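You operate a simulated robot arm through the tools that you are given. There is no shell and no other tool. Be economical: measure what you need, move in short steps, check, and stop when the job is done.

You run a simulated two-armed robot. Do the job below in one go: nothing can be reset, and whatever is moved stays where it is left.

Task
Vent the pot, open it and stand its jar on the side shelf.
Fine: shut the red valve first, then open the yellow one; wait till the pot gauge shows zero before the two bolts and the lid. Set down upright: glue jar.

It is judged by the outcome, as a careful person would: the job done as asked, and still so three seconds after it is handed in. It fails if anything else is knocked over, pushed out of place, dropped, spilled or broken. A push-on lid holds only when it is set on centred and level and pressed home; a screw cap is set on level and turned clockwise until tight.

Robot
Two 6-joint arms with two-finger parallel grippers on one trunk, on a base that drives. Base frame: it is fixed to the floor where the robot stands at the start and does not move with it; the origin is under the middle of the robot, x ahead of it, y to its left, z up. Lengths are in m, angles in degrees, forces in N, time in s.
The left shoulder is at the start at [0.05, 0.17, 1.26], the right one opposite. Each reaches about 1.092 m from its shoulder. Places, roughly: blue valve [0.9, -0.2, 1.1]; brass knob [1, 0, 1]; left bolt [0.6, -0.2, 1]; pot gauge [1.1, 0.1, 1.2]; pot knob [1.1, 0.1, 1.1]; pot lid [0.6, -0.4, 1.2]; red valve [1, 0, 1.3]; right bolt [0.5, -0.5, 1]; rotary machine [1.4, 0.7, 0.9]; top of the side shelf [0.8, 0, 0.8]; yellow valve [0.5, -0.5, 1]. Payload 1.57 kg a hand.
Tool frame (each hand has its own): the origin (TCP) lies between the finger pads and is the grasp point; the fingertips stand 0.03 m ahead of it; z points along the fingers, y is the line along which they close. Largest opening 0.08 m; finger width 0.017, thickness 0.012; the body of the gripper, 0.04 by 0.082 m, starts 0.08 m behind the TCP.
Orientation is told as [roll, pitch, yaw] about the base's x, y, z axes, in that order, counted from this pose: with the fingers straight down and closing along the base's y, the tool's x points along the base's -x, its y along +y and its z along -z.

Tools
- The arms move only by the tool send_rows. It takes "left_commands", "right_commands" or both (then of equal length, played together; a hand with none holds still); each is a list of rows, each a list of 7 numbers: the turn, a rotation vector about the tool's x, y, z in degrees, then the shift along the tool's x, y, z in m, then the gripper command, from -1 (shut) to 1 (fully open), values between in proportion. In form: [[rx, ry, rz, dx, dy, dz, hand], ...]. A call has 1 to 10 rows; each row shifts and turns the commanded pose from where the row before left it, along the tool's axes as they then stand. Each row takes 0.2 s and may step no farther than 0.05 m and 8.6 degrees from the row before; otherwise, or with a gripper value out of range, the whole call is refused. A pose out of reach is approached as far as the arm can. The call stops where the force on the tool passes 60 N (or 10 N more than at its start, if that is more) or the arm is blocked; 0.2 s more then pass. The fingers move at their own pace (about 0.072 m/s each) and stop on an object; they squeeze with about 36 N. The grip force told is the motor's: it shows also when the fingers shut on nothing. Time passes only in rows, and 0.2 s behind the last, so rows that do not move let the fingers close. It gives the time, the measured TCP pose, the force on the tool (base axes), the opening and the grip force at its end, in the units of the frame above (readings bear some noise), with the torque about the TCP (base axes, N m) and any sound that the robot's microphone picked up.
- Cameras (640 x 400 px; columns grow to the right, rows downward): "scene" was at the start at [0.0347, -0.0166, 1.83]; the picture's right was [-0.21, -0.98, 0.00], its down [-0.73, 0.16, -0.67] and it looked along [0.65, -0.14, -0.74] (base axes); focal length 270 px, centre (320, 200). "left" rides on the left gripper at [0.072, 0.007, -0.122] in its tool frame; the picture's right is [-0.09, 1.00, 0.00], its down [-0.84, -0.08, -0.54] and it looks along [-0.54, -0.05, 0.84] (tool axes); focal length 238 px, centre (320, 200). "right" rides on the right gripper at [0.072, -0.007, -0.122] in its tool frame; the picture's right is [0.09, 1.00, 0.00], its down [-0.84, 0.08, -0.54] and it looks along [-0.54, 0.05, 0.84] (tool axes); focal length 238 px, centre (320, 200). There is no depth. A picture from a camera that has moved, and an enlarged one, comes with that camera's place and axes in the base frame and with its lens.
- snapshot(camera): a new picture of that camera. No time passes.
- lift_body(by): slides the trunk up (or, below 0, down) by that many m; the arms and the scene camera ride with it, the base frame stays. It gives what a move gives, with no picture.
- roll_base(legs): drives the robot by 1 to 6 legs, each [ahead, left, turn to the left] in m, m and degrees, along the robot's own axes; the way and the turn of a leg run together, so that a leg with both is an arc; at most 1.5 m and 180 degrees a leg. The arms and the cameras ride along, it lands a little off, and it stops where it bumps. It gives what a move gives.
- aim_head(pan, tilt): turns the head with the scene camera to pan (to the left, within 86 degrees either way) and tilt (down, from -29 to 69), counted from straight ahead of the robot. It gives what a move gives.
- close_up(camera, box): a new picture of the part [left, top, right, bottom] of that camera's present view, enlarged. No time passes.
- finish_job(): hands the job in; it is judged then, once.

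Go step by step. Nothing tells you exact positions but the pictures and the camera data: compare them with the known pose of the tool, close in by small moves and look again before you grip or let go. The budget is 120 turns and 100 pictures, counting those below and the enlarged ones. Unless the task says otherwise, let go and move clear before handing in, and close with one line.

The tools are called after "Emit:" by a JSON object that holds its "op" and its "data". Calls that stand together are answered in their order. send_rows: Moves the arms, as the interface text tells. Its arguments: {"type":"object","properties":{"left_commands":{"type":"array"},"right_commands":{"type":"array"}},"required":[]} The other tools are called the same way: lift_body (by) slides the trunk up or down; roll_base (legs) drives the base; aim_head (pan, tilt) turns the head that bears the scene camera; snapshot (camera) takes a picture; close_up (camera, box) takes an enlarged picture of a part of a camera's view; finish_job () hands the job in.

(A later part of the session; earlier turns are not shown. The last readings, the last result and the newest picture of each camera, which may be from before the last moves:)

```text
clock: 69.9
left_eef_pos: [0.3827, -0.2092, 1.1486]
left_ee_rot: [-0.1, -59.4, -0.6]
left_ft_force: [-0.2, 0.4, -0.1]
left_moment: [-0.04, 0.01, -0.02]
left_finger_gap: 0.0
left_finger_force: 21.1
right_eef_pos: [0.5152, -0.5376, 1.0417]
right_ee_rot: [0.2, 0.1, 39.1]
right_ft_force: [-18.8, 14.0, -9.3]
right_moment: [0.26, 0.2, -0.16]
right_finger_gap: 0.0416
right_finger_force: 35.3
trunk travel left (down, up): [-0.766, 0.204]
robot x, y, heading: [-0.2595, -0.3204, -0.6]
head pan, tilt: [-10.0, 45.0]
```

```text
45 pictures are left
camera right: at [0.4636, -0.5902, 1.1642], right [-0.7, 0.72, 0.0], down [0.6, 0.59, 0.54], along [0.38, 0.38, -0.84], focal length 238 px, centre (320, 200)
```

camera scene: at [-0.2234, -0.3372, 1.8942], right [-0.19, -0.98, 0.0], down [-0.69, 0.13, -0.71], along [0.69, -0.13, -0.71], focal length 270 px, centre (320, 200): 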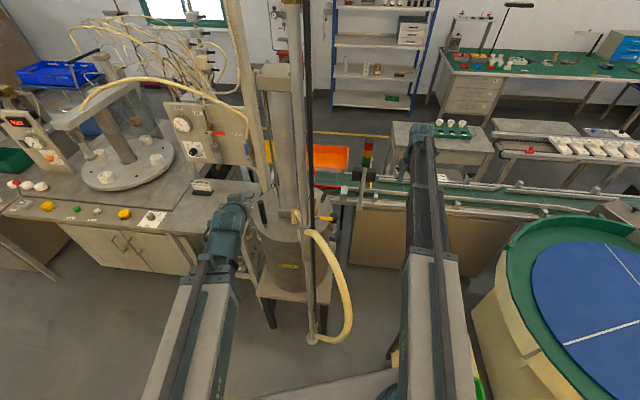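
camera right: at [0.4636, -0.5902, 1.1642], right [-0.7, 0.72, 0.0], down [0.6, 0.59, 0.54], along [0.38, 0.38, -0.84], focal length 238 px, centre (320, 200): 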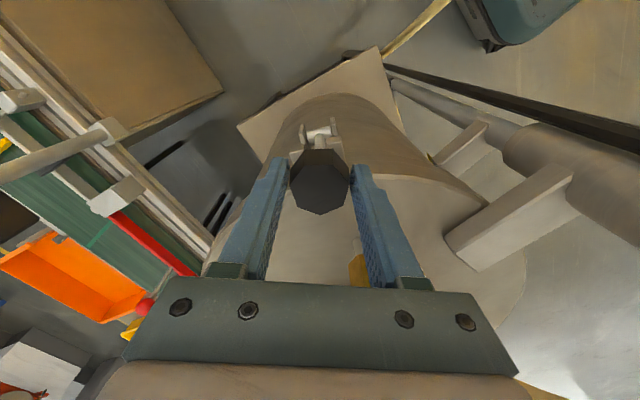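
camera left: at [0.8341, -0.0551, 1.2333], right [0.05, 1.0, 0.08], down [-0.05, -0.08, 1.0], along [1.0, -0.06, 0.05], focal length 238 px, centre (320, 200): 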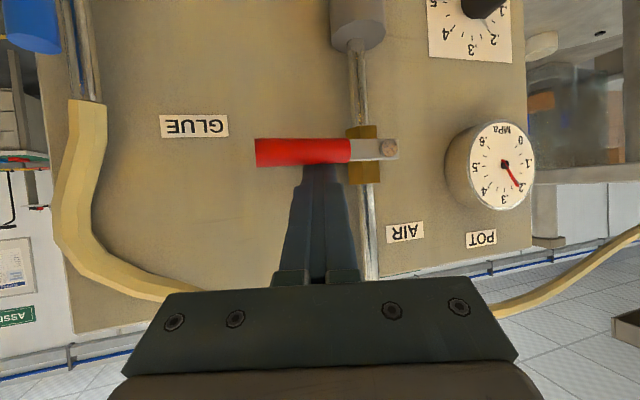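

Emit:
{"op": "send_rows", "data": {"right_commands": [[0, 0, 0, -0.001, 0.0044, 0, -1], [0, 0, -8.5, 0, 0, 0, -1], [0, 0, -8.5, 0, 0, 0, -1], [0, 0, -8.5, 0, 0, 0, -1], [0, 0, -8.5, 0, 0, 0, -1], [0, 0, -8.5, 0, 0, 0, -1], [0, 0, -8.5, 0, 0, 0, -1], [0, 0, -8.5, 0, 0, 0, -1], [0, 0, -8.5, 0, 0, 0, -1], [0, 0, -8.5, 0, 0, 0, -1]]}}

Emit:
{"op": "send_rows", "data": {"right_commands": [[0, 0, -8.5, 0, 0, 0, -1], [0, 0, -8.5, 0, 0, 0, -1], [0, 0, -8.5, 0, 0, 0, -1], [0, 0, -8.5, 0, 0, 0, -1], [0, 0, -8.5, 0, 0, 0, -1], [0, 0, -8.5, 0, 0, 0, -1], [0, 0, -8.5, 0, 0, 0, -1]]}}

Emit:
{"op": "snapshot", "data": {"camera": "right"}}

Emit:
{"op": "close_up", "data": {"camera": "scene", "box": [300, 160, 380, 220]}}

```text
clock: 72.1
left_eef_pos: [0.3843, -0.21, 1.1481]
left_ee_rot: [-0.1, -59.3, -0.8]
left_ft_force: [-0.6, 0.2, 0.1]
left_moment: [-0.01, -0.01, -0.03]
left_finger_gap: 0.0
left_finger_force: 21.3
right_eef_pos: [0.5164, -0.5385, 1.0402]
right_ee_rot: [0.0, 0.0, 115.6]
right_ft_force: [8.8, 0.7, -0.3]
right_moment: [0.18, -0.5, -0.76]
right_finger_gap: 0.0412
right_finger_force: 44.7
trunk travel left (down, up): [-0.766, 0.204]
robot x, y, heading: [-0.2598, -0.3208, -0.7]
head pan, tilt: [-10.0, 45.0]
```

```text
clock: 73.7
left_eef_pos: [0.3853, -0.2106, 1.1491]
left_ee_rot: [-0.1, -59.3, -0.6]
left_ft_force: [0.7, -0.3, 0.4]
left_moment: [0.0, 0.01, -0.02]
left_finger_gap: 0.0
left_finger_force: 21.4
right_eef_pos: [0.5163, -0.5361, 1.0396]
right_ee_rot: [0.2, -0.1, 169.1]
right_ft_force: [4.4, 7.8, -1.0]
right_moment: [0.76, -0.44, -0.47]
right_finger_gap: 0.0411
right_finger_force: 45.4
right hand out of reach, approached as far as the arm can: row 7
trunk travel left (down, up): [-0.766, 0.204]
robot x, y, heading: [-0.2614, -0.3209, -0.7]
head pan, tilt: [-10.0, 45.0]
```

```text
44 pictures are left
camera right: at [0.5884, -0.5441, 1.1631], right [-0.1, -1.0, 0.0], down [-0.84, 0.08, 0.54], along [-0.54, 0.05, -0.84], focal length 238 px, centre (320, 200)
```

right: 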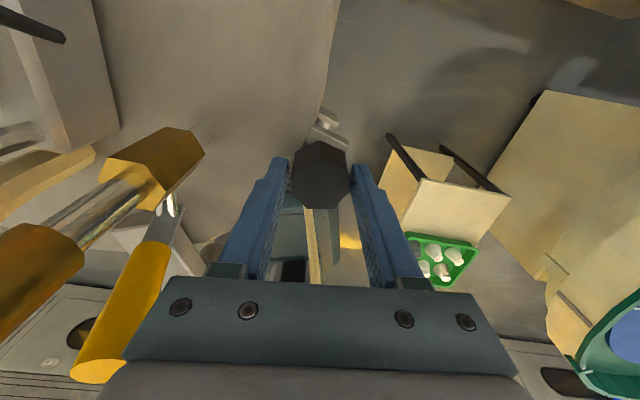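

```text
6.67 times, centred on (340, 190) of scene
camera zoom: at [-0.2228, -0.3363, 1.7252], right [-0.19, -0.98, 0.0], down [-0.7, 0.13, -0.71], along [0.69, -0.13, -0.71], focal length 1798 px, centre (187, 267)
```

zoom: 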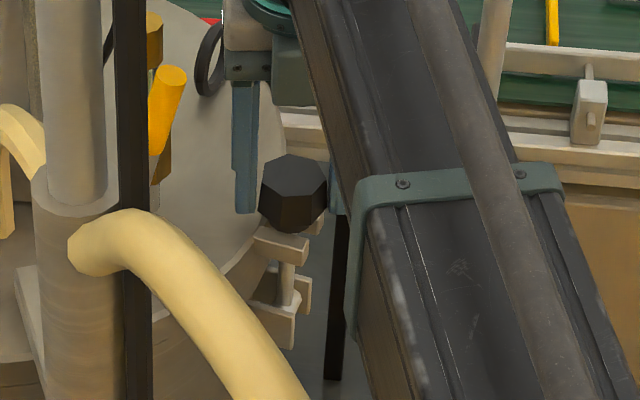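

The knob has turned about 200°. I'll do another ratchet stroke, then test whether the bolt swings out.

Emit:
{"op": "send_rows", "data": {"right_commands": [[0, 0, 0, 0, 0, 0, 0.6], [0, 0, 0, 0, 0, 0, 0.6], [0, 0, 8.5, 0, 0, 0, 0.6], [0, 0, 8.5, 0, 0, 0, 0.6], [0, 0, 8.5, 0, 0, 0, 0.6], [0, 0, 8.5, 0, 0, 0, 0.6], [0, 0, 8.5, 0, 0, 0, 0.6], [0, 0, 8.5, 0, 0, 0, 0.6], [0, 0, 8.5, 0, 0, 0, 0.6], [0, 0, 8.5, 0, 0, 0, 0.6]]}}

Emit:
{"op": "send_rows", "data": {"right_commands": [[0, 0, 8.5, 0, 0, 0, 0.6], [0, 0, 8.5, 0, 0, 0, 0.6], [0, 0, 8.5, 0, 0, 0, 0.6], [0, 0, 8.5, 0, 0, 0, 0.6], [0, 0, 8.5, 0, 0, 0, 0.6], [0, 0, 8.5, 0, 0, 0, 0.6], [0, 0, 8.5, 0, 0, 0, 0.6], [0, 0, 8.5, 0, 0, 0, 0.6], [0, 0, 0, 0, 0, 0, -1], [0, 0, 0, 0, 0, 0, -1]]}}

Emit:
{"op": "send_rows", "data": {"right_commands": [[0, 0, -8.5, 0, 0, 0, -1], [0, 0, -8.5, 0, 0, 0, -1], [0, 0, -8.5, 0, 0, 0, -1], [0, 0, -8.5, 0, 0, 0, -1], [0, 0, -8.5, 0, 0, 0, -1], [0, 0, -8.5, 0, 0, 0, -1], [0, 0, -8.5, 0, 0, 0, -1], [0, 0, -8.5, 0, 0, 0, -1], [0, 0, -8.5, 0, 0, 0, -1]]}}

Emit:
{"op": "close_up", "data": {"camera": "scene", "box": [300, 160, 380, 220]}}

```text
clock: 75.9
left_eef_pos: [0.3845, -0.2113, 1.1485]
left_ee_rot: [0.0, -59.3, -0.7]
left_ft_force: [0.8, -0.8, -0.5]
left_moment: [0.05, 0.02, -0.02]
left_finger_gap: 0.0001
left_finger_force: 21.2
right_eef_pos: [0.5149, -0.5375, 1.0406]
right_ee_rot: [0.0, 0.1, 100.9]
right_ft_force: [-0.7, 0.2, 0.0]
right_moment: [0.03, -0.02, -0.01]
right_finger_gap: 0.0638
right_finger_force: 0.1
trunk travel left (down, up): [-0.766, 0.204]
robot x, y, heading: [-0.2632, -0.3206, -0.5]
head pan, tilt: [-10.0, 45.0]
```

```text
clock: 78.1
left_eef_pos: [0.3845, -0.2113, 1.1478]
left_ee_rot: [0.0, -59.3, -0.7]
left_ft_force: [-0.3, -1.3, -0.5]
left_moment: [0.04, -0.03, 0.02]
left_finger_gap: 0.0
left_finger_force: 20.9
right_eef_pos: [0.5155, -0.5386, 1.0414]
right_ee_rot: [-0.2, 0.1, 33.0]
right_ft_force: [0.6, 0.0, 0.1]
right_moment: [0.04, 0.0, -0.4]
right_finger_gap: 0.0414
right_finger_force: 36.3
trunk travel left (down, up): [-0.766, 0.204]
robot x, y, heading: [-0.2639, -0.3204, -0.8]
head pan, tilt: [-10.0, 45.0]
```

```text
clock: 80.1
left_eef_pos: [0.3859, -0.2107, 1.1486]
left_ee_rot: [0.0, -59.2, -0.7]
left_ft_force: [-0.3, -0.2, -0.6]
left_moment: [0.02, 0.0, -0.01]
left_finger_gap: 0.0001
left_finger_force: 21.8
right_eef_pos: [0.5169, -0.5373, 1.0388]
right_ee_rot: [0.1, 0.0, 109.5]
right_ft_force: [11.3, -1.0, 0.2]
right_moment: [0.31, -0.56, -0.71]
right_finger_gap: 0.0414
right_finger_force: 45.1
trunk travel left (down, up): [-0.766, 0.204]
robot x, y, heading: [-0.263, -0.3247, -0.9]
head pan, tilt: [-10.0, 45.0]
```

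```text
6.67 times, centred on (340, 190) of scene
camera zoom: at [-0.2218, -0.3373, 1.7252], right [-0.18, -0.98, 0.0], down [-0.7, 0.13, -0.71], along [0.69, -0.13, -0.71], focal length 1798 px, centre (187, 267)
```

zoom: 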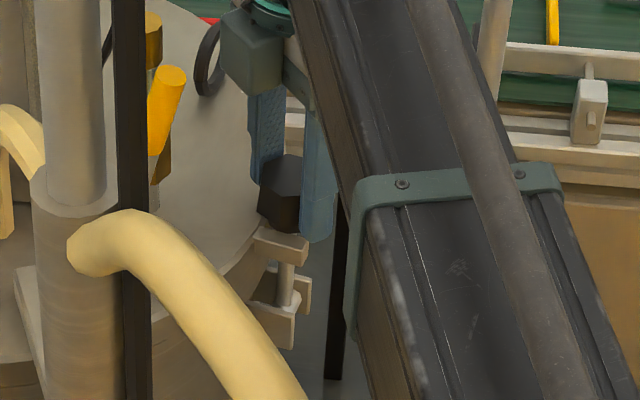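

No visible rise, so I'll test gently whether the bolt swings outward.

Emit:
{"op": "send_rows", "data": {"right_commands": [[0, 0, 0, 0.0062, 0.0042, 0, -1], [0, 0, 0, 0.0062, 0.0042, 0, -1]]}}

```text
clock: 80.7
left_eef_pos: [0.3855, -0.2098, 1.1473]
left_ee_rot: [-0.2, -59.2, -0.5]
left_ft_force: [-0.6, -0.2, -0.1]
left_moment: [0.04, 0.02, 0.03]
left_finger_gap: 0.0
left_finger_force: 21.0
right_eef_pos: [0.5115, -0.548, 1.0408]
right_ee_rot: [0.0, -0.2, 109.7]
right_ft_force: [3.5, 19.6, -10.9]
right_moment: [1.63, -0.79, 0.32]
right_finger_gap: 0.0432
right_finger_force: 45.2
trunk travel left (down, up): [-0.766, 0.204]
robot x, y, heading: [-0.2661, -0.3252, -1.0]
head pan, tilt: [-10.0, 45.0]
```

Emit:
{"op": "close_up", "data": {"camera": "scene", "box": [300, 160, 380, 220]}}

Emit:
{"op": "close_up", "data": {"camera": "right", "box": [220, 80, 420, 280]}}

```text
6.67 times, centred on (340, 190) of scene
camera zoom: at [-0.2223, -0.3349, 1.725], right [-0.18, -0.98, 0.0], down [-0.7, 0.13, -0.71], along [0.69, -0.13, -0.71], focal length 1798 px, centre (187, 267)
```

zoom: 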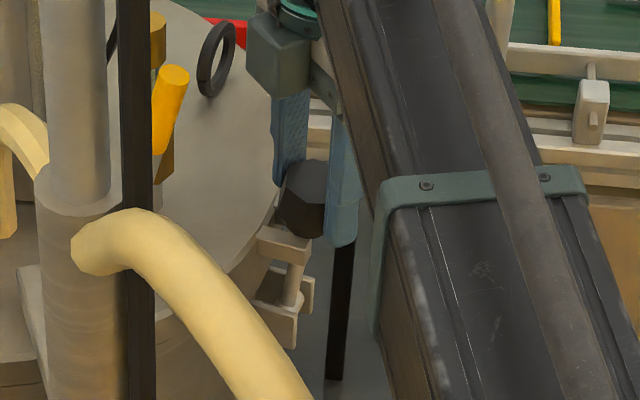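

```text
2.00 times, centred on (320, 180) of right
camera zoom: at [0.5423, -0.6135, 1.1625], right [-0.91, -0.42, 0.0], down [-0.35, 0.76, 0.55], along [-0.23, 0.49, -0.84], focal length 477 px, centre (320, 240)
```

zoom: 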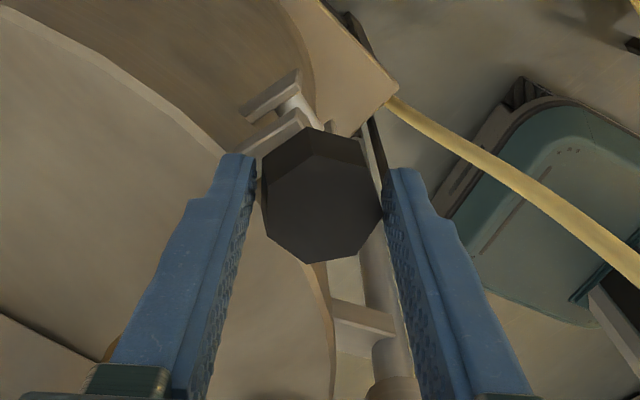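

The bolt is free and tilting outward. I'll keep drawing it out and down.

Emit:
{"op": "send_rows", "data": {"right_commands": [[0, 0, 0, 0.0066, 0.0045, 0, -1], [0, 0, 0, 0.0066, 0.0045, 0, -1], [0, 0, 0, 0.0066, 0.0045, 0, -1]]}}

Emit:
{"op": "lift_body", "data": {"by": -0.01}}

Emit:
{"op": "send_rows", "data": {"right_commands": [[0, 0, 0, 0.0066, 0.0045, 0, -1], [0, 0, 0, 0.0066, 0.0045, 0, -1]]}}

Emit:
{"op": "close_up", "data": {"camera": "scene", "box": [300, 160, 380, 220]}}

```text
clock: 81.5
left_eef_pos: [0.3834, -0.2086, 1.1478]
left_ee_rot: [-0.1, -59.3, -0.6]
left_ft_force: [0.3, 0.5, 0.0]
left_moment: [0.03, -0.02, -0.02]
left_finger_gap: 0.0
left_finger_force: 21.3
right_eef_pos: [0.503, -0.5713, 1.0416]
right_ee_rot: [0.0, -0.2, 109.4]
right_ft_force: [-19.3, 25.2, -15.6]
right_moment: [0.71, -0.13, -0.11]
right_finger_gap: 0.0455
right_finger_force: 45.1
trunk travel left (down, up): [-0.766, 0.204]
robot x, y, heading: [-0.2643, -0.3256, -0.5]
head pan, tilt: [-10.0, 45.0]
```

```text
clock: 82.1
left_eef_pos: [0.3872, -0.2112, 1.1368]
left_ee_rot: [-0.1, -59.2, -0.7]
left_ft_force: [-0.3, -1.1, 0.2]
left_moment: [-0.03, -0.02, -0.02]
left_finger_gap: 0.0
left_finger_force: 20.9
right_eef_pos: [0.51, -0.5769, 1.0294]
right_ee_rot: [0.1, 0.1, 109.6]
right_ft_force: [-0.6, 0.0, 0.3]
right_moment: [-0.02, 0.03, 0.01]
right_finger_gap: 0.0001
right_finger_force: 20.9
trunk travel left (down, up): [-0.756, 0.214]
robot x, y, heading: [-0.2633, -0.3208, -0.6]
head pan, tilt: [-10.0, 45.0]
```

```text
clock: 82.7
left_eef_pos: [0.3841, -0.2112, 1.1382]
left_ee_rot: [0.1, -59.3, -0.7]
left_ft_force: [0.2, 0.1, -0.1]
left_moment: [0.01, 0.01, -0.02]
left_finger_gap: 0.0
left_finger_force: 21.1
right_eef_pos: [0.5012, -0.5892, 1.0298]
right_ee_rot: [0.1, 0.0, 109.4]
right_ft_force: [0.8, -0.3, -0.8]
right_moment: [0.04, 0.0, -0.01]
right_finger_gap: 0.0
right_finger_force: 21.4
trunk travel left (down, up): [-0.756, 0.214]
robot x, y, heading: [-0.2631, -0.3213, -0.6]
head pan, tilt: [-10.0, 45.0]
```

```text
6.67 times, centred on (340, 190) of scene
camera zoom: at [-0.2236, -0.3375, 1.7152], right [-0.18, -0.98, 0.0], down [-0.69, 0.13, -0.71], along [0.69, -0.13, -0.71], focal length 1798 px, centre (187, 267)
```

zoom: 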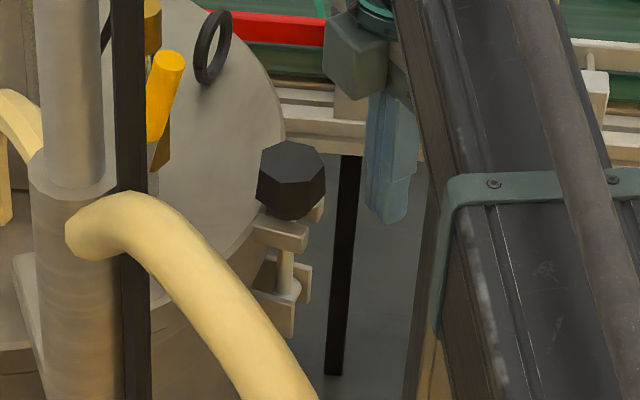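

The hand slipped off and the bolt stood back up, so it needs more unscrewing. I'll straddle the knob again and do more strokes.

Emit:
{"op": "lift_body", "data": {"by": 0.01}}

Emit:
{"op": "send_rows", "data": {"right_commands": [[0, 0, 0, 0, -0.015, 0, 0.8], [0, 0, 0, 0, -0.015, 0, 0.8], [0, 0, 0, 0, 0, 0, 0.8], [0, 0, 0, -0.022, 0, 0, 0.8], [0, 0, 0, -0.022, 0, 0, 0.8], [0, 0, 8.5, 0, 0, 0, 0.6], [0, 0, 8.5, 0, 0, 0, 0.6], [0, 0, 8.5, 0, 0, 0, 0.6], [0, 0, 8.5, 0, 0, 0, 0.6], [0, 0, 8.5, 0, 0, 0, 0.6]]}}

Emit:
{"op": "send_rows", "data": {"right_commands": [[0, 0, 8.5, 0, 0, 0, 0.6], [0, 0, 8.5, 0, 0, 0, 0.6], [0, 0, 8.5, 0, 0, 0, 0.6], [0, 0, 8.5, 0, 0, 0, 0.6], [0, 0, 0, 0, 0, 0, -1], [0, 0, 0, 0, 0, 0, -1]]}}

Emit:
{"op": "snapshot", "data": {"camera": "right"}}

```text
clock: 83.3
left_eef_pos: [0.3843, -0.211, 1.149]
left_ee_rot: [0.0, -59.3, -0.7]
left_ft_force: [0.0, -0.1, -1.3]
left_moment: [-0.02, -0.02, 0.0]
left_finger_gap: 0.0001
left_finger_force: 20.9
right_eef_pos: [0.5026, -0.5917, 1.0409]
right_ee_rot: [0.2, 0.0, 109.5]
right_ft_force: [-0.6, 0.5, 0.2]
right_moment: [0.0, 0.01, 0.01]
right_finger_gap: 0.0
right_finger_force: 21.3
trunk travel left (down, up): [-0.766, 0.204]
robot x, y, heading: [-0.2601, -0.3209, -0.8]
head pan, tilt: [-10.0, 45.0]
```

```text
clock: 85.5
left_eef_pos: [0.3837, -0.2104, 1.1488]
left_ee_rot: [0.0, -59.4, -0.7]
left_ft_force: [0.6, -0.6, -0.2]
left_moment: [0.0, 0.0, 0.02]
left_finger_gap: 0.0
left_finger_force: 21.8
right_eef_pos: [0.5168, -0.5378, 1.0412]
right_ee_rot: [0.0, 0.1, 66.8]
right_ft_force: [-0.1, 0.9, 0.0]
right_moment: [-0.04, 0.01, -0.01]
right_finger_gap: 0.0641
right_finger_force: 0.0
trunk travel left (down, up): [-0.766, 0.204]
robot x, y, heading: [-0.2619, -0.3259, -0.6]
head pan, tilt: [-10.0, 45.0]
```

```text
clock: 86.9
left_eef_pos: [0.3846, -0.2105, 1.1479]
left_ee_rot: [-0.1, -59.3, -0.6]
left_ft_force: [0.0, -0.2, 0.3]
left_moment: [0.01, 0.03, 0.02]
left_finger_gap: 0.0
left_finger_force: 21.3
right_eef_pos: [0.5162, -0.5383, 1.0409]
right_ee_rot: [0.0, 0.1, 32.9]
right_ft_force: [-6.2, 4.7, -4.7]
right_moment: [0.17, 0.23, -0.4]
right_finger_gap: 0.0413
right_finger_force: 35.9
trunk travel left (down, up): [-0.766, 0.204]
robot x, y, heading: [-0.2621, -0.3213, -0.8]
head pan, tilt: [-10.0, 45.0]
```

```text
38 pictures are left
camera right: at [0.4595, -0.5824, 1.1636], right [-0.62, 0.79, 0.0], down [0.66, 0.52, 0.54], along [0.42, 0.33, -0.84], focal length 238 px, centre (320, 200)
```

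right: 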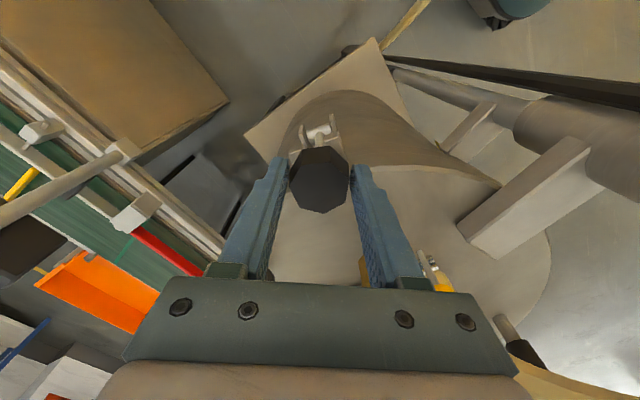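

Emit:
{"op": "send_rows", "data": {"right_commands": [[0, 0, -8.5, 0, 0, 0, -1], [0, 0, -8.5, 0, 0, 0, -1], [0, 0, -8.5, 0, 0, 0, -1], [0, 0, -8.5, 0, 0, 0, -1], [0, 0, -8.5, 0, 0, 0, -1], [0, 0, -8.5, 0, 0, 0, -1], [0, 0, -8.5, 0, 0, 0, -1], [0, 0, -8.5, 0, 0, 0, -1], [0, 0, -8.5, 0, 0, 0, -1], [0, 0, -8.5, 0, 0, 0, -1]]}}

Emit:
{"op": "send_rows", "data": {"right_commands": [[0, 0, -8.5, 0, 0, 0, -1], [0, 0, -8.5, 0, 0, 0, -1], [0, 0, -8.5, 0, 0, 0, -1], [0, 0, -8.5, 0, 0, 0, -1], [0, 0, -8.5, 0, 0, 0, -1], [0, 0, 0, 0, 0, 0, 0.6], [0, 0, 0, 0, 0, 0, 0.6]]}}

Emit:
{"op": "send_rows", "data": {"right_commands": [[0, 0, 8.5, 0, 0, 0, 0.6], [0, 0, 8.5, 0, 0, 0, 0.6], [0, 0, 8.5, 0, 0, 0, 0.6], [0, 0, 8.5, 0, 0, 0, 0.6], [0, 0, 8.5, 0, 0, 0, 0.6], [0, 0, 8.5, 0, 0, 0, 0.6], [0, 0, 8.5, 0, 0, 0, 0.6], [0, 0, 8.5, 0, 0, 0, 0.6], [0, 0, 8.5, 0, 0, 0, 0.6], [0, 0, 8.5, 0, 0, 0, 0.6]]}}

Emit:
{"op": "send_rows", "data": {"right_commands": [[0, 0, 8.5, 0, 0, 0, 0.6], [0, 0, 8.5, 0, 0, 0, 0.6], [0, 0, 8.5, 0, 0, 0, 0.6], [0, 0, 8.5, 0, 0, 0, 0.6], [0, 0, 8.5, 0, 0, 0, 0.6], [0, 0, 0, 0, 0, 0, -1], [0, 0, 0, 0, 0, 0, -1]]}}

Emit:
{"op": "send_rows", "data": {"right_commands": [[0, 0, -8.5, 0, 0, 0, -1], [0, 0, -8.5, 0, 0, 0, -1], [0, 0, -8.5, 0, 0, 0, -1], [0, 0, -8.5, 0, 0, 0, -1], [0, 0, -8.5, 0, 0, 0, -1], [0, 0, -8.5, 0, 0, 0, -1], [0, 0, -8.5, 0, 0, 0, -1], [0, 0, -8.5, 0, 0, 0, -1], [0, 0, -8.5, 0, 0, 0, -1], [0, 0, -8.5, 0, 0, 0, -1]]}}

Emit:
{"op": "close_up", "data": {"camera": "scene", "box": [300, 160, 380, 220]}}

```text
clock: 89.1
left_eef_pos: [0.3846, -0.2109, 1.1483]
left_ee_rot: [0.0, -59.3, -0.8]
left_ft_force: [-0.2, -0.3, 0.3]
left_moment: [-0.03, -0.02, 0.0]
left_finger_gap: 0.0
left_finger_force: 21.3
right_eef_pos: [0.5177, -0.5386, 1.0401]
right_ee_rot: [0.0, 0.1, 118.0]
right_ft_force: [10.4, 1.1, 1.7]
right_moment: [0.36, -0.69, -0.75]
right_finger_gap: 0.0417
right_finger_force: 44.9
trunk travel left (down, up): [-0.766, 0.204]
robot x, y, heading: [-0.2608, -0.3233, -0.9]
head pan, tilt: [-10.0, 45.0]
```

```text
clock: 90.7
left_eef_pos: [0.385, -0.2109, 1.1482]
left_ee_rot: [0.0, -59.3, -0.7]
left_ft_force: [0.7, -0.3, -0.8]
left_moment: [-0.01, -0.06, 0.01]
left_finger_gap: 0.0005
left_finger_force: 21.3
right_eef_pos: [0.5165, -0.5392, 1.0412]
right_ee_rot: [0.2, 0.0, 160.5]
right_ft_force: [0.7, -0.5, -0.4]
right_moment: [0.01, 0.0, -0.01]
right_finger_gap: 0.064
right_finger_force: 0.0
trunk travel left (down, up): [-0.766, 0.204]
robot x, y, heading: [-0.256, -0.3212, -1.0]
head pan, tilt: [-10.0, 45.0]
```

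```text
clock: 92.9
left_eef_pos: [0.3828, -0.2106, 1.1485]
left_ee_rot: [0.0, -59.3, -0.8]
left_ft_force: [-0.4, 0.1, -0.2]
left_moment: [-0.04, -0.01, 0.05]
left_finger_gap: 0.0002
left_finger_force: 21.0
right_eef_pos: [0.5157, -0.5392, 1.0418]
right_ee_rot: [0.0, 0.1, 75.3]
right_ft_force: [-0.3, -0.1, 0.1]
right_moment: [0.01, 0.05, -0.01]
right_finger_gap: 0.0639
right_finger_force: 0.0
trunk travel left (down, up): [-0.766, 0.204]
robot x, y, heading: [-0.2639, -0.3248, -0.7]
head pan, tilt: [-10.0, 45.0]
```

```text
clock: 94.5
left_eef_pos: [0.3843, -0.2098, 1.1475]
left_ee_rot: [0.0, -59.3, -0.8]
left_ft_force: [0.9, 0.0, 0.1]
left_moment: [-0.01, -0.02, 0.04]
left_finger_gap: 0.0
left_finger_force: 21.2
right_eef_pos: [0.5159, -0.5379, 1.0407]
right_ee_rot: [-0.1, 0.1, 32.9]
right_ft_force: [-3.7, 2.0, -2.7]
right_moment: [0.11, 0.15, -0.38]
right_finger_gap: 0.0415
right_finger_force: 35.7
trunk travel left (down, up): [-0.766, 0.204]
robot x, y, heading: [-0.2613, -0.3275, -0.5]
head pan, tilt: [-10.0, 45.0]
```

```text
clock: 96.7
left_eef_pos: [0.3853, -0.2107, 1.1484]
left_ee_rot: [-0.1, -59.3, -0.7]
left_ft_force: [0.1, 0.2, -0.1]
left_moment: [-0.02, 0.0, 0.02]
left_finger_gap: 0.0
left_finger_force: 21.4
right_eef_pos: [0.5169, -0.5384, 1.0406]
right_ee_rot: [0.1, 0.1, 118.1]
right_ft_force: [7.5, 0.5, -0.6]
right_moment: [0.2, -0.45, -0.78]
right_finger_gap: 0.0413
right_finger_force: 44.9
trunk travel left (down, up): [-0.766, 0.204]
robot x, y, heading: [-0.259, -0.3222, -0.4]
head pan, tilt: [-10.0, 45.0]
```

```text
6.67 times, centred on (340, 190) of scene
camera zoom: at [-0.2225, -0.3371, 1.7252], right [-0.18, -0.98, 0.0], down [-0.7, 0.13, -0.71], along [0.69, -0.13, -0.71], focal length 1798 px, centre (187, 267)
```

zoom: 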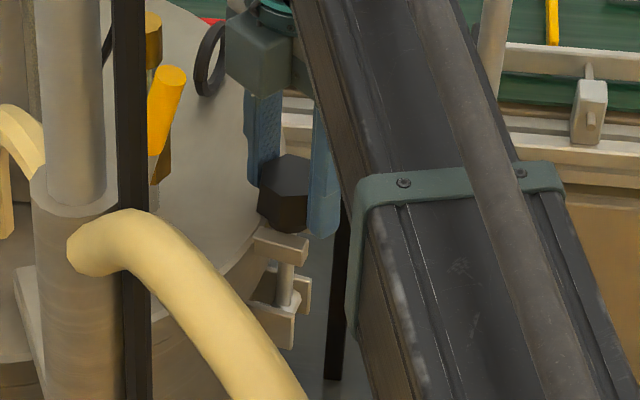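

The turning torque stays at a constant 0.75 N m, which could be slip. I'll compare knob orientation in the hand frame before and after a small turn.

Emit:
{"op": "close_up", "data": {"camera": "right", "box": [270, 130, 370, 230]}}

Emit:
{"op": "send_rows", "data": {"right_commands": [[0, 0, -8.5, 0, 0, 0, -1], [0, 0, -8.5, 0, 0, 0, -1], [0, 0, -5, 0, 0, 0, -1]]}}

Emit:
{"op": "close_up", "data": {"camera": "right", "box": [270, 130, 370, 230]}}

```text
4.00 times, centred on (320, 180) of right
camera zoom: at [0.5577, -0.5985, 1.163], right [-0.84, -0.55, 0.0], down [-0.46, 0.7, 0.54], along [-0.3, 0.45, -0.84], focal length 953 px, centre (320, 280)
```

zoom: 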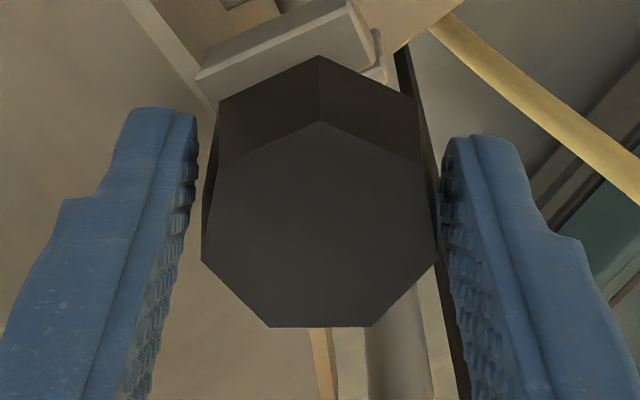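

```text
clock: 97.5
left_eef_pos: [0.3842, -0.2111, 1.1471]
left_ee_rot: [-0.1, -59.3, -0.6]
left_ft_force: [-0.6, -0.5, 0.3]
left_moment: [0.03, 0.02, -0.01]
left_finger_gap: 0.0
left_finger_force: 21.3
right_eef_pos: [0.5177, -0.5378, 1.0402]
right_ee_rot: [0.0, 0.0, 140.1]
right_ft_force: [6.4, 4.6, -2.0]
right_moment: [0.48, -0.61, -0.72]
right_finger_gap: 0.0418
right_finger_force: 45.0
trunk travel left (down, up): [-0.766, 0.204]
robot x, y, heading: [-0.2619, -0.324, -0.6]
head pan, tilt: [-10.0, 45.0]
```

```text
4.00 times, centred on (320, 180) of right
camera zoom: at [0.5769, -0.5784, 1.163], right [-0.57, -0.82, 0.0], down [-0.69, 0.48, 0.54], along [-0.45, 0.31, -0.84], focal length 953 px, centre (320, 280)
```

zoom: 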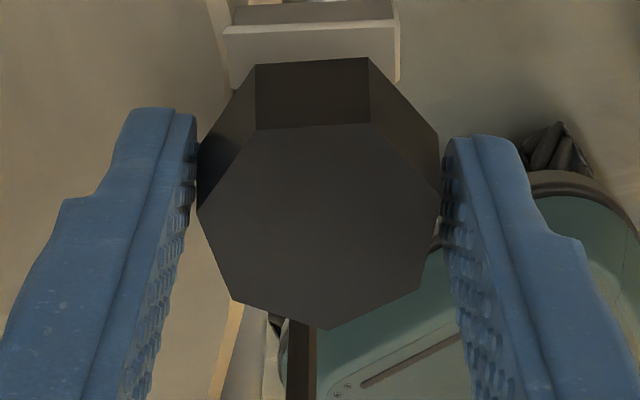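

The grip is only slipping around the knob: it is a fixed handle on a swing bolt. I'll go inside it with closed fingers and push it outward.

Emit:
{"op": "send_rows", "data": {"right_commands": [[0, 0, 0, 0, 0, 0, 0.6], [0, 0, 0, 0, 0, 0, 0.6]]}}

Emit:
{"op": "lift_body", "data": {"by": 0.06}}

Emit:
{"op": "send_rows", "data": {"right_commands": [[0, 0, 8.5, 0, 0, 0, -1], [0, 0, 8.5, 0, 0, 0, -1], [0, 0, 8.5, 0, 0, 0, -1], [0, 0, 8.5, 0, 0, 0, -1], [0, 0, 8.5, 0, 0, 0, -1], [0, 0, 7.5, 0, 0, 0, -1], [0, 0, 0, -0.0205, 0, 0, -1], [0, 0, 0, -0.0215, 0, 0, -1]]}}

Emit:
{"op": "lift_body", "data": {"by": -0.05}}

Emit:
{"op": "snapshot", "data": {"camera": "right"}}

```text
clock: 98.1
left_eef_pos: [0.384, -0.2115, 1.1476]
left_ee_rot: [0.0, -59.3, -0.7]
left_ft_force: [0.8, -0.3, -0.2]
left_moment: [0.01, -0.04, -0.02]
left_finger_gap: 0.0001
left_finger_force: 21.8
right_eef_pos: [0.5161, -0.5391, 1.0409]
right_ee_rot: [0.0, 0.1, 140.0]
right_ft_force: [-0.1, 0.0, 0.1]
right_moment: [0.0, 0.03, 0.0]
right_finger_gap: 0.0639
right_finger_force: 0.0
trunk travel left (down, up): [-0.766, 0.204]
robot x, y, heading: [-0.2614, -0.3221, -0.7]
head pan, tilt: [-10.0, 45.0]
```

```text
clock: 99.1
left_eef_pos: [0.3846, -0.2091, 1.208]
left_ee_rot: [0.0, -59.3, -0.6]
left_ft_force: [-0.9, 1.0, 0.0]
left_moment: [0.01, 0.0, -0.01]
left_finger_gap: 0.0
left_finger_force: 21.3
right_eef_pos: [0.516, -0.5386, 1.1008]
right_ee_rot: [0.0, 0.1, 140.0]
right_ft_force: [0.5, 0.4, -0.5]
right_moment: [0.01, 0.01, -0.02]
right_finger_gap: 0.0639
right_finger_force: 0.0
trunk travel left (down, up): [-0.826, 0.144]
robot x, y, heading: [-0.2597, -0.3219, -0.9]
head pan, tilt: [-10.0, 45.0]
```

```text
clock: 100.9
left_eef_pos: [0.3841, -0.2115, 1.2089]
left_ee_rot: [0.0, -59.3, -0.7]
left_ft_force: [0.0, 0.7, -0.6]
left_moment: [-0.02, 0.01, 0.01]
left_finger_gap: 0.0
left_finger_force: 21.4
right_eef_pos: [0.5191, -0.496, 1.1005]
right_ee_rot: [-0.1, 0.1, 90.0]
right_ft_force: [0.7, -0.2, -1.0]
right_moment: [-0.02, 0.03, 0.02]
right_finger_gap: 0.0001
right_finger_force: 20.9
trunk travel left (down, up): [-0.826, 0.144]
robot x, y, heading: [-0.2598, -0.3269, -0.7]
head pan, tilt: [-10.0, 45.0]
```

```text
clock: 101.8
left_eef_pos: [0.3851, -0.2101, 1.1585]
left_ee_rot: [0.0, -59.3, -0.7]
left_ft_force: [0.2, -0.3, -0.5]
left_moment: [0.02, -0.01, -0.01]
left_finger_gap: 0.0003
left_finger_force: 22.0
right_eef_pos: [0.5183, -0.4969, 1.0511]
right_ee_rot: [0.0, 0.1, 89.9]
right_ft_force: [0.1, -0.3, -0.2]
right_moment: [0.02, 0.03, -0.02]
right_finger_gap: 0.0002
right_finger_force: 21.7
trunk travel left (down, up): [-0.776, 0.194]
robot x, y, heading: [-0.2637, -0.3209, -0.7]
head pan, tilt: [-10.0, 45.0]
```

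```text
34 pictures are left
camera right: at [0.5248, -0.5685, 1.1736], right [-1.0, -0.09, 0.0], down [-0.08, 0.84, 0.54], along [-0.05, 0.54, -0.84], focal length 238 px, centre (320, 200)
```

right: 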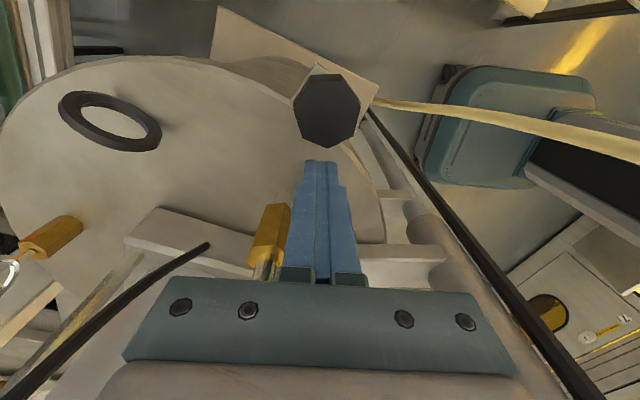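

Fingers are inside the knob. Pushing outward.

Emit:
{"op": "send_rows", "data": {"right_commands": [[0, 0, 0, 0.0145, 0.006, 0, -1], [0, 0, 0, 0.0145, 0.004, 0, -1], [0, 0, 0, 0.0145, 0.004, 0, -1], [0, 0, 0, 0.0145, 0.004, 0, -1], [0, 0, 0, 0.0145, 0.004, 0, -1]]}}

Emit:
{"op": "close_up", "data": {"camera": "scene", "box": [300, 160, 380, 220]}}

```text
clock: 103.0
left_eef_pos: [0.384, -0.2108, 1.1582]
left_ee_rot: [0.0, -59.3, -0.7]
left_ft_force: [-0.9, -0.4, -0.5]
left_moment: [-0.02, 0.04, 0.03]
left_finger_gap: 0.0003
left_finger_force: 21.4
right_eef_pos: [0.4948, -0.5702, 1.0513]
right_ee_rot: [0.0, 0.1, 89.9]
right_ft_force: [0.8, -0.3, 0.9]
right_moment: [-0.04, -0.03, 0.03]
right_finger_gap: 0.0
right_finger_force: 21.1
trunk travel left (down, up): [-0.776, 0.194]
robot x, y, heading: [-0.2606, -0.3215, -0.7]
head pan, tilt: [-10.0, 45.0]
```

```text
6.67 times, centred on (340, 190) of scene
camera zoom: at [-0.2236, -0.3373, 1.7352], right [-0.19, -0.98, 0.0], down [-0.69, 0.13, -0.71], along [0.69, -0.13, -0.71], focal length 1798 px, centre (187, 267)
```

zoom: 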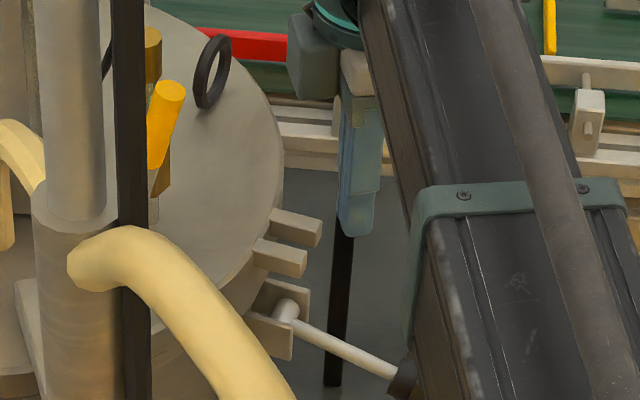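

The right bolt has swung fully out. The yellow lever still leans about 10°, so I'll push it squarely home at x≈0.511.

Emit:
{"op": "lift_body", "data": {"by": 0.08}}

Emit:
{"op": "send_rows", "data": {"right_commands": [[0, 0, 0, -0.03, -0.008, 0, -1], [0, 0, 0, -0.03, -0.008, 0, -1], [0, 0, 0, -0.012, 0, 0, -1], [0, 0, 0, -0.008, 0, 0, -1], [0, 0, 0, -0.008, 0, 0, -1], [0, 0, 0, -0.008, 0, 0, -1], [0, 0, 0, -0.006, 0, 0, -1], [0, 0, 0, -0.005, 0, 0, -1]]}}

Emit:
{"op": "snapshot", "data": {"camera": "right"}}

```text
clock: 104.2
left_eef_pos: [0.3847, -0.2109, 1.2376]
left_ee_rot: [0.0, -59.2, -0.7]
left_ft_force: [-0.1, 0.3, 0.1]
left_moment: [-0.03, -0.03, 0.03]
left_finger_gap: 0.0
left_finger_force: 21.1
right_eef_pos: [0.4964, -0.5693, 1.1302]
right_ee_rot: [0.1, 0.1, 89.9]
right_ft_force: [0.5, 0.0, 1.0]
right_moment: [-0.02, 0.01, -0.01]
right_finger_gap: 0.0002
right_finger_force: 20.9
trunk travel left (down, up): [-0.856, 0.114]
robot x, y, heading: [-0.2624, -0.3251, -0.8]
head pan, tilt: [-10.0, 45.0]
```

```text
clock: 106.0
left_eef_pos: [0.3848, -0.2115, 1.2374]
left_ee_rot: [0.1, -59.3, -0.8]
left_ft_force: [0.5, 0.0, -0.8]
left_moment: [-0.01, 0.0, 0.01]
left_finger_gap: 0.0
left_finger_force: 21.1
right_eef_pos: [0.5083, -0.4644, 1.1313]
right_ee_rot: [0.3, 0.1, 90.0]
right_ft_force: [3.9, -10.6, 0.4]
right_moment: [-0.23, -0.15, -0.09]
right_finger_gap: 0.0
right_finger_force: 21.4
trunk travel left (down, up): [-0.856, 0.114]
robot x, y, heading: [-0.2626, -0.3208, -0.9]
head pan, tilt: [-10.0, 45.0]
```

```text
32 pictures are left
camera right: at [0.5165, -0.5358, 1.2528], right [-1.0, -0.09, 0.0], down [-0.08, 0.84, 0.54], along [-0.05, 0.54, -0.84], focal length 238 px, centre (320, 200)
```

right: 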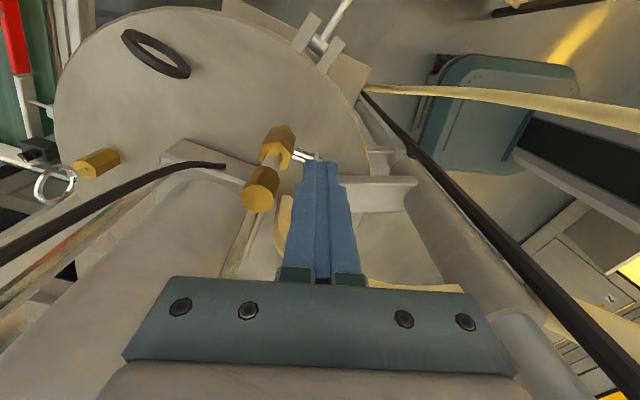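

Emit:
{"op": "send_rows", "data": {"right_commands": [[0, 0, 0, -0.006, 0, 0, -1], [0, 0, 0, -0.006, 0, 0, -1]]}}

Emit:
{"op": "send_rows", "data": {"right_commands": [[0, 0, 0, 0.03, 0, 0, -1], [0, 0, 0, 0.04, 0, 0, -1], [0, 0, 0, 0.04, 0, 0, -1]]}}

Emit:
{"op": "snapshot", "data": {"camera": "scene"}}

Emit:
{"op": "close_up", "data": {"camera": "scene", "box": [240, 160, 360, 240]}}

```text
clock: 106.6
left_eef_pos: [0.3849, -0.2173, 1.2388]
left_ee_rot: [0.4, -59.4, -1.0]
left_ft_force: [0.7, -0.3, 0.2]
left_moment: [0.01, -0.01, -0.01]
left_finger_gap: 0.0001
left_finger_force: 21.5
right_eef_pos: [0.5101, -0.4631, 1.1305]
right_ee_rot: [0.1, 0.7, 89.6]
right_ft_force: [-3.1, -41.5, -4.1]
right_moment: [-1.13, 0.51, -0.06]
right_finger_gap: 0.0
right_finger_force: 21.4
trunk travel left (down, up): [-0.856, 0.114]
robot x, y, heading: [-0.2572, -0.3281, -0.9]
head pan, tilt: [-10.0, 45.0]
```

```text
clock: 107.4
left_eef_pos: [0.3846, -0.2102, 1.2387]
left_ee_rot: [0.0, -59.4, -0.8]
left_ft_force: [-0.5, -1.0, 0.4]
left_moment: [-0.03, -0.01, 0.0]
left_finger_gap: 0.0
left_finger_force: 21.4
right_eef_pos: [0.5101, -0.5615, 1.1303]
right_ee_rot: [0.0, 0.1, 90.0]
right_ft_force: [-0.7, -0.1, 0.2]
right_moment: [0.03, -0.01, -0.02]
right_finger_gap: 0.0
right_finger_force: 21.1
trunk travel left (down, up): [-0.856, 0.114]
robot x, y, heading: [-0.26, -0.3238, -0.5]
head pan, tilt: [-10.0, 45.0]
```

```text
31 pictures are left
camera scene: at [-0.2233, -0.3374, 1.8152], right [-0.18, -0.98, 0.0], down [-0.7, 0.13, -0.71], along [0.69, -0.13, -0.71], focal length 270 px, centre (320, 200)
```

scene: 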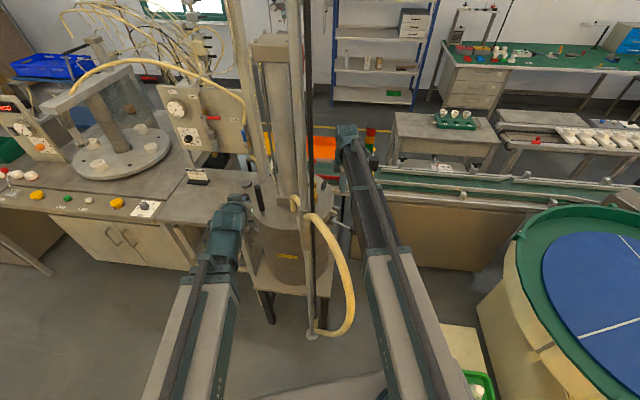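

```text
5.00 times, centred on (300, 200) of scene
camera zoom: at [-0.2233, -0.3374, 1.8152], right [-0.18, -0.98, 0.0], down [-0.7, 0.13, -0.71], along [0.69, -0.13, -0.71], focal length 1348 px, centre (420, 200)
```

zoom: 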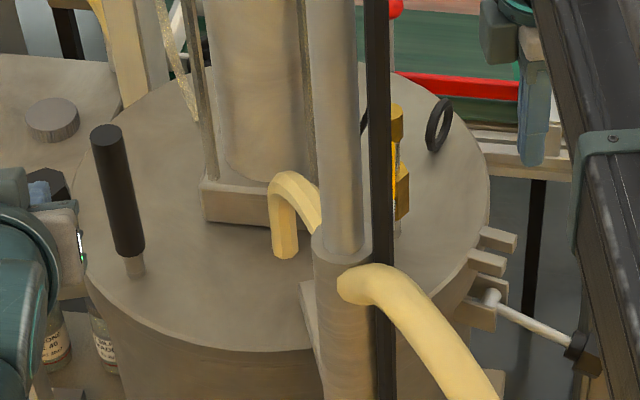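

The yellow valve is hard on its stop and the right bolt is out. Next I'll bring the left hand, fingers down, over to the left bolt at about [0.618, −0.177].

Emit:
{"op": "send_rows", "data": {"left_commands": [[0, 8.5, 0, 0, 0, 0, -1], [0, 8.5, 0, 0, 0, 0, -1], [0, 8.5, 0, 0, 0, 0, -1], [0, 8.5, 0, 0, 0, 0, -1], [0, 8.5, 0, 0, 0, 0, -1], [0, 8.5, 0, 0, 0, 0, -1], [0, 8.3, 0, 0, 0, 0, -1]]}}

Emit:
{"op": "send_rows", "data": {"left_commands": [[0, 0, 0, -0.04, 0, 0, -1], [0, 0, 0, -0.04, 0, 0, -1], [0, 0, 0, -0.04, 0, 0, -1], [0, 0, 0, -0.04, 0, 0, -1], [0, 0, 0, -0.04, 0, 0, -1]]}}

Emit:
{"op": "snapshot", "data": {"camera": "left"}}

```text
clock: 109.0
left_eef_pos: [0.3853, -0.2103, 1.1302]
left_ee_rot: [-0.1, 0.1, -0.7]
left_ft_force: [-0.3, -0.7, 0.0]
left_moment: [0.03, 0.02, 0.02]
left_finger_gap: 0.0002
left_finger_force: 21.1
left hand out of reach, approached as far as the arm can: row 1, 2, 3, 4, 5, 6
right_eef_pos: [0.5095, -0.5616, 1.1298]
right_ee_rot: [0.0, 0.2, 90.0]
right_ft_force: [0.2, -1.1, -0.6]
right_moment: [0.02, 0.02, 0.0]
right_finger_gap: 0.0001
right_finger_force: 22.0
trunk travel left (down, up): [-0.856, 0.114]
robot x, y, heading: [-0.2635, -0.3236, -0.5]
head pan, tilt: [-10.0, 45.0]
```

```text
clock: 110.2
left_eef_pos: [0.5868, -0.213, 1.1301]
left_ee_rot: [0.0, 0.0, -0.6]
left_ft_force: [-0.1, -0.3, -0.2]
left_moment: [0.01, 0.04, 0.0]
left_finger_gap: 0.0
left_finger_force: 21.3
left hand out of reach, approached as far as the arm can: row 5
right_eef_pos: [0.5098, -0.5629, 1.1308]
right_ee_rot: [0.1, 0.0, 90.0]
right_ft_force: [-0.3, 0.6, 0.2]
right_moment: [0.01, 0.03, 0.0]
right_finger_gap: 0.0
right_finger_force: 21.0
trunk travel left (down, up): [-0.856, 0.114]
robot x, y, heading: [-0.2616, -0.3242, -0.7]
head pan, tilt: [-10.0, 45.0]
```

```text
29 pictures are left
camera left: at [0.512, -0.2051, 1.2528], right [0.1, 0.99, 0.0], down [0.84, -0.09, 0.54], along [0.54, -0.06, -0.84], focal length 238 px, centre (320, 200)
```

left: 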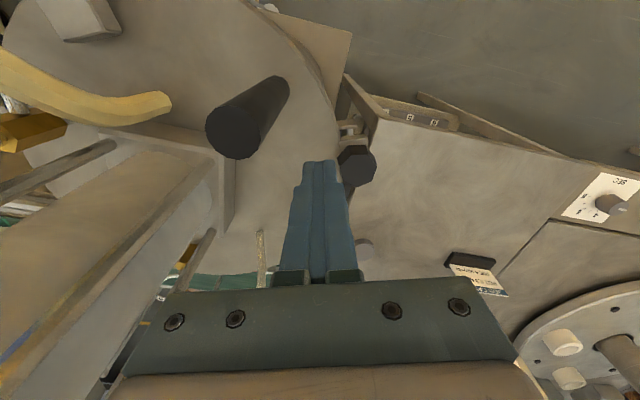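

The left knob reads about [0.612, −0.180]. I'll set the closed left fingers just inside it, lower, and push outward (+y).

Emit:
{"op": "send_rows", "data": {"left_commands": [[0, 0, 0, -0.017, -0.013, 0, -1], [0, 0, 0, 0, 0, 0, -1], [0, 0, 0, 0, 0, 0, -1]], "right_commands": [[0, 0, 0, 0.04, 0, 0, -1], [0, 0, 0, 0.04, 0, 0, -1], [0, 0, 0, 0.04, 0, 0, -1]]}}

Emit:
{"op": "lift_body", "data": {"by": -0.08}}

Emit:
{"op": "snapshot", "data": {"camera": "left"}}

```text
clock: 111.0
left_eef_pos: [0.5995, -0.2276, 1.1309]
left_ee_rot: [0.0, 0.0, -0.7]
left_ft_force: [0.0, 0.2, 0.9]
left_moment: [0.02, 0.03, -0.01]
left_finger_gap: 0.0002
left_finger_force: 21.6
right_eef_pos: [0.5147, -0.6816, 1.1301]
right_ee_rot: [0.0, 0.1, 90.0]
right_ft_force: [0.5, -0.4, 0.2]
right_moment: [0.01, -0.01, -0.02]
right_finger_gap: 0.0
right_finger_force: 20.9
trunk travel left (down, up): [-0.856, 0.114]
robot x, y, heading: [-0.2602, -0.3232, -0.5]
head pan, tilt: [-10.0, 45.0]
```

```text
clock: 112.2
left_eef_pos: [0.5988, -0.2271, 1.0501]
left_ee_rot: [-0.1, -0.1, -0.6]
left_ft_force: [0.0, 0.2, -0.6]
left_moment: [-0.01, -0.03, 0.01]
left_finger_gap: 0.0
left_finger_force: 21.7
right_eef_pos: [0.5134, -0.6816, 1.0507]
right_ee_rot: [-0.1, 0.1, 90.1]
right_ft_force: [-0.5, 0.2, 0.0]
right_moment: [-0.02, 0.01, -0.01]
right_finger_gap: 0.0003
right_finger_force: 21.5
trunk travel left (down, up): [-0.776, 0.194]
robot x, y, heading: [-0.2616, -0.3261, -0.5]
head pan, tilt: [-10.0, 45.0]
```

```text
28 pictures are left
camera left: at [0.5266, -0.2191, 1.1734], right [0.1, 0.99, 0.0], down [0.84, -0.09, 0.54], along [0.54, -0.06, -0.84], focal length 238 px, centre (320, 200)
```

left: 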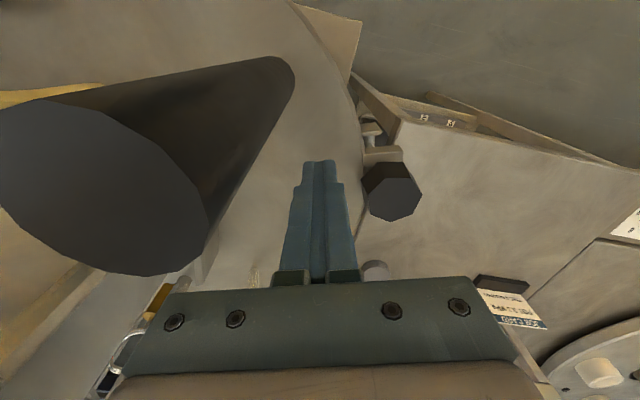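

Emit:
{"op": "send_rows", "data": {"left_commands": [[0, 0, 0, -0.003, 0.015, 0, -1], [0, 0, 0, -0.003, 0.015, 0, -1], [0, 0, 0, -0.003, 0.015, 0, -1], [0, 0, 0, -0.003, 0.015, 0, -1], [0, 0, 0, -0.003, 0.015, 0, -1], [0, 0, 0, -0.003, 0.012, 0, -1]]}}

Emit:
{"op": "snapshot", "data": {"camera": "left"}}

```text
clock: 113.6
left_eef_pos: [0.6188, -0.1398, 1.0511]
left_ee_rot: [-0.1, 0.1, -0.7]
left_ft_force: [0.1, -1.0, 0.4]
left_moment: [0.01, 0.0, 0.0]
left_finger_gap: 0.0
left_finger_force: 22.0
right_eef_pos: [0.5151, -0.6805, 1.051]
right_ee_rot: [-0.1, 0.1, 90.0]
right_ft_force: [-0.5, 0.3, -0.1]
right_moment: [-0.04, -0.02, -0.01]
right_finger_gap: 0.0
right_finger_force: 21.1
trunk travel left (down, up): [-0.776, 0.194]
robot x, y, heading: [-0.2576, -0.3194, -0.5]
head pan, tilt: [-10.0, 45.0]
```

```text
27 pictures are left
camera left: at [0.5451, -0.1312, 1.1732], right [0.1, 0.99, 0.0], down [0.84, -0.09, 0.54], along [0.54, -0.06, -0.84], focal length 238 px, centre (320, 200)
```

left: 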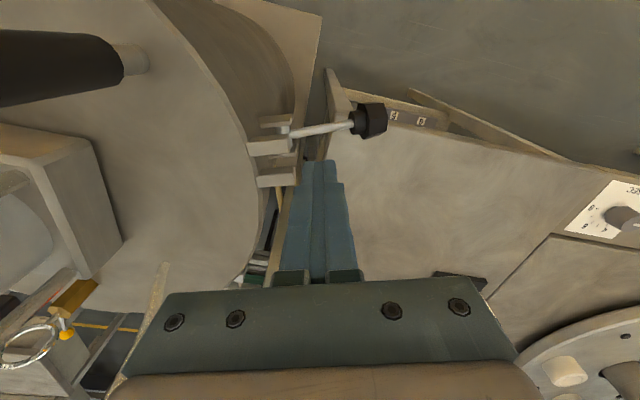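

Both bolts are out. Next the lid: I'll raise, move the open left hand above the black handle at about [0.545, −0.253], and check alignment.

Emit:
{"op": "lift_body", "data": {"by": 0.14}}

Emit:
{"op": "send_rows", "data": {"left_commands": [[0, 0, 0, 0.0183, -0.0285, 0, 0.5], [0, 0, 0, 0.0183, -0.0285, 0, 0.5], [0, 0, 0, 0.0183, -0.0285, 0, 0.5], [0, 0, 0, 0.0183, -0.0285, 0, 0.5]]}}

Emit:
{"op": "snapshot", "data": {"camera": "left"}}

```text
clock: 115.2
left_eef_pos: [0.6176, -0.1398, 1.1908]
left_ee_rot: [0.0, 0.0, -0.8]
left_ft_force: [0.1, -1.1, -0.1]
left_moment: [-0.02, 0.01, -0.01]
left_finger_gap: 0.0
left_finger_force: 21.4
right_eef_pos: [0.5146, -0.6792, 1.1903]
right_ee_rot: [0.0, 0.2, 90.0]
right_ft_force: [0.4, 0.0, 0.7]
right_moment: [0.0, -0.01, -0.01]
right_finger_gap: 0.0
right_finger_force: 21.0
trunk travel left (down, up): [-0.916, 0.054]
robot x, y, heading: [-0.2614, -0.322, -0.5]
head pan, tilt: [-10.0, 45.0]
```

```text
clock: 116.2
left_eef_pos: [0.5424, -0.2502, 1.19]
left_ee_rot: [-0.1, 0.0, -0.7]
left_ft_force: [0.4, 0.3, -0.7]
left_moment: [0.02, 0.0, 0.0]
left_finger_gap: 0.06
left_finger_force: 0.0
right_eef_pos: [0.5141, -0.6809, 1.1899]
right_ee_rot: [0.0, 0.2, 90.0]
right_ft_force: [-0.5, -0.2, -0.5]
right_moment: [-0.03, -0.04, -0.03]
right_finger_gap: 0.0
right_finger_force: 21.1
trunk travel left (down, up): [-0.916, 0.054]
robot x, y, heading: [-0.2616, -0.3231, -0.8]
head pan, tilt: [-10.0, 45.0]
```

```text
26 pictures are left
camera left: at [0.4698, -0.2419, 1.3134], right [0.1, 0.99, 0.0], down [0.84, -0.09, 0.54], along [0.54, -0.06, -0.84], focal length 238 px, centre (320, 200)
```

left: 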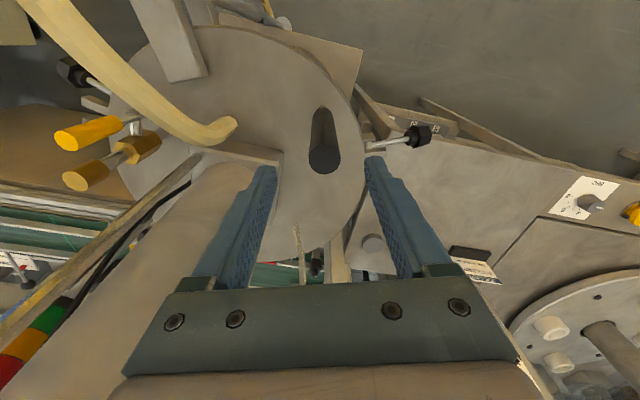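

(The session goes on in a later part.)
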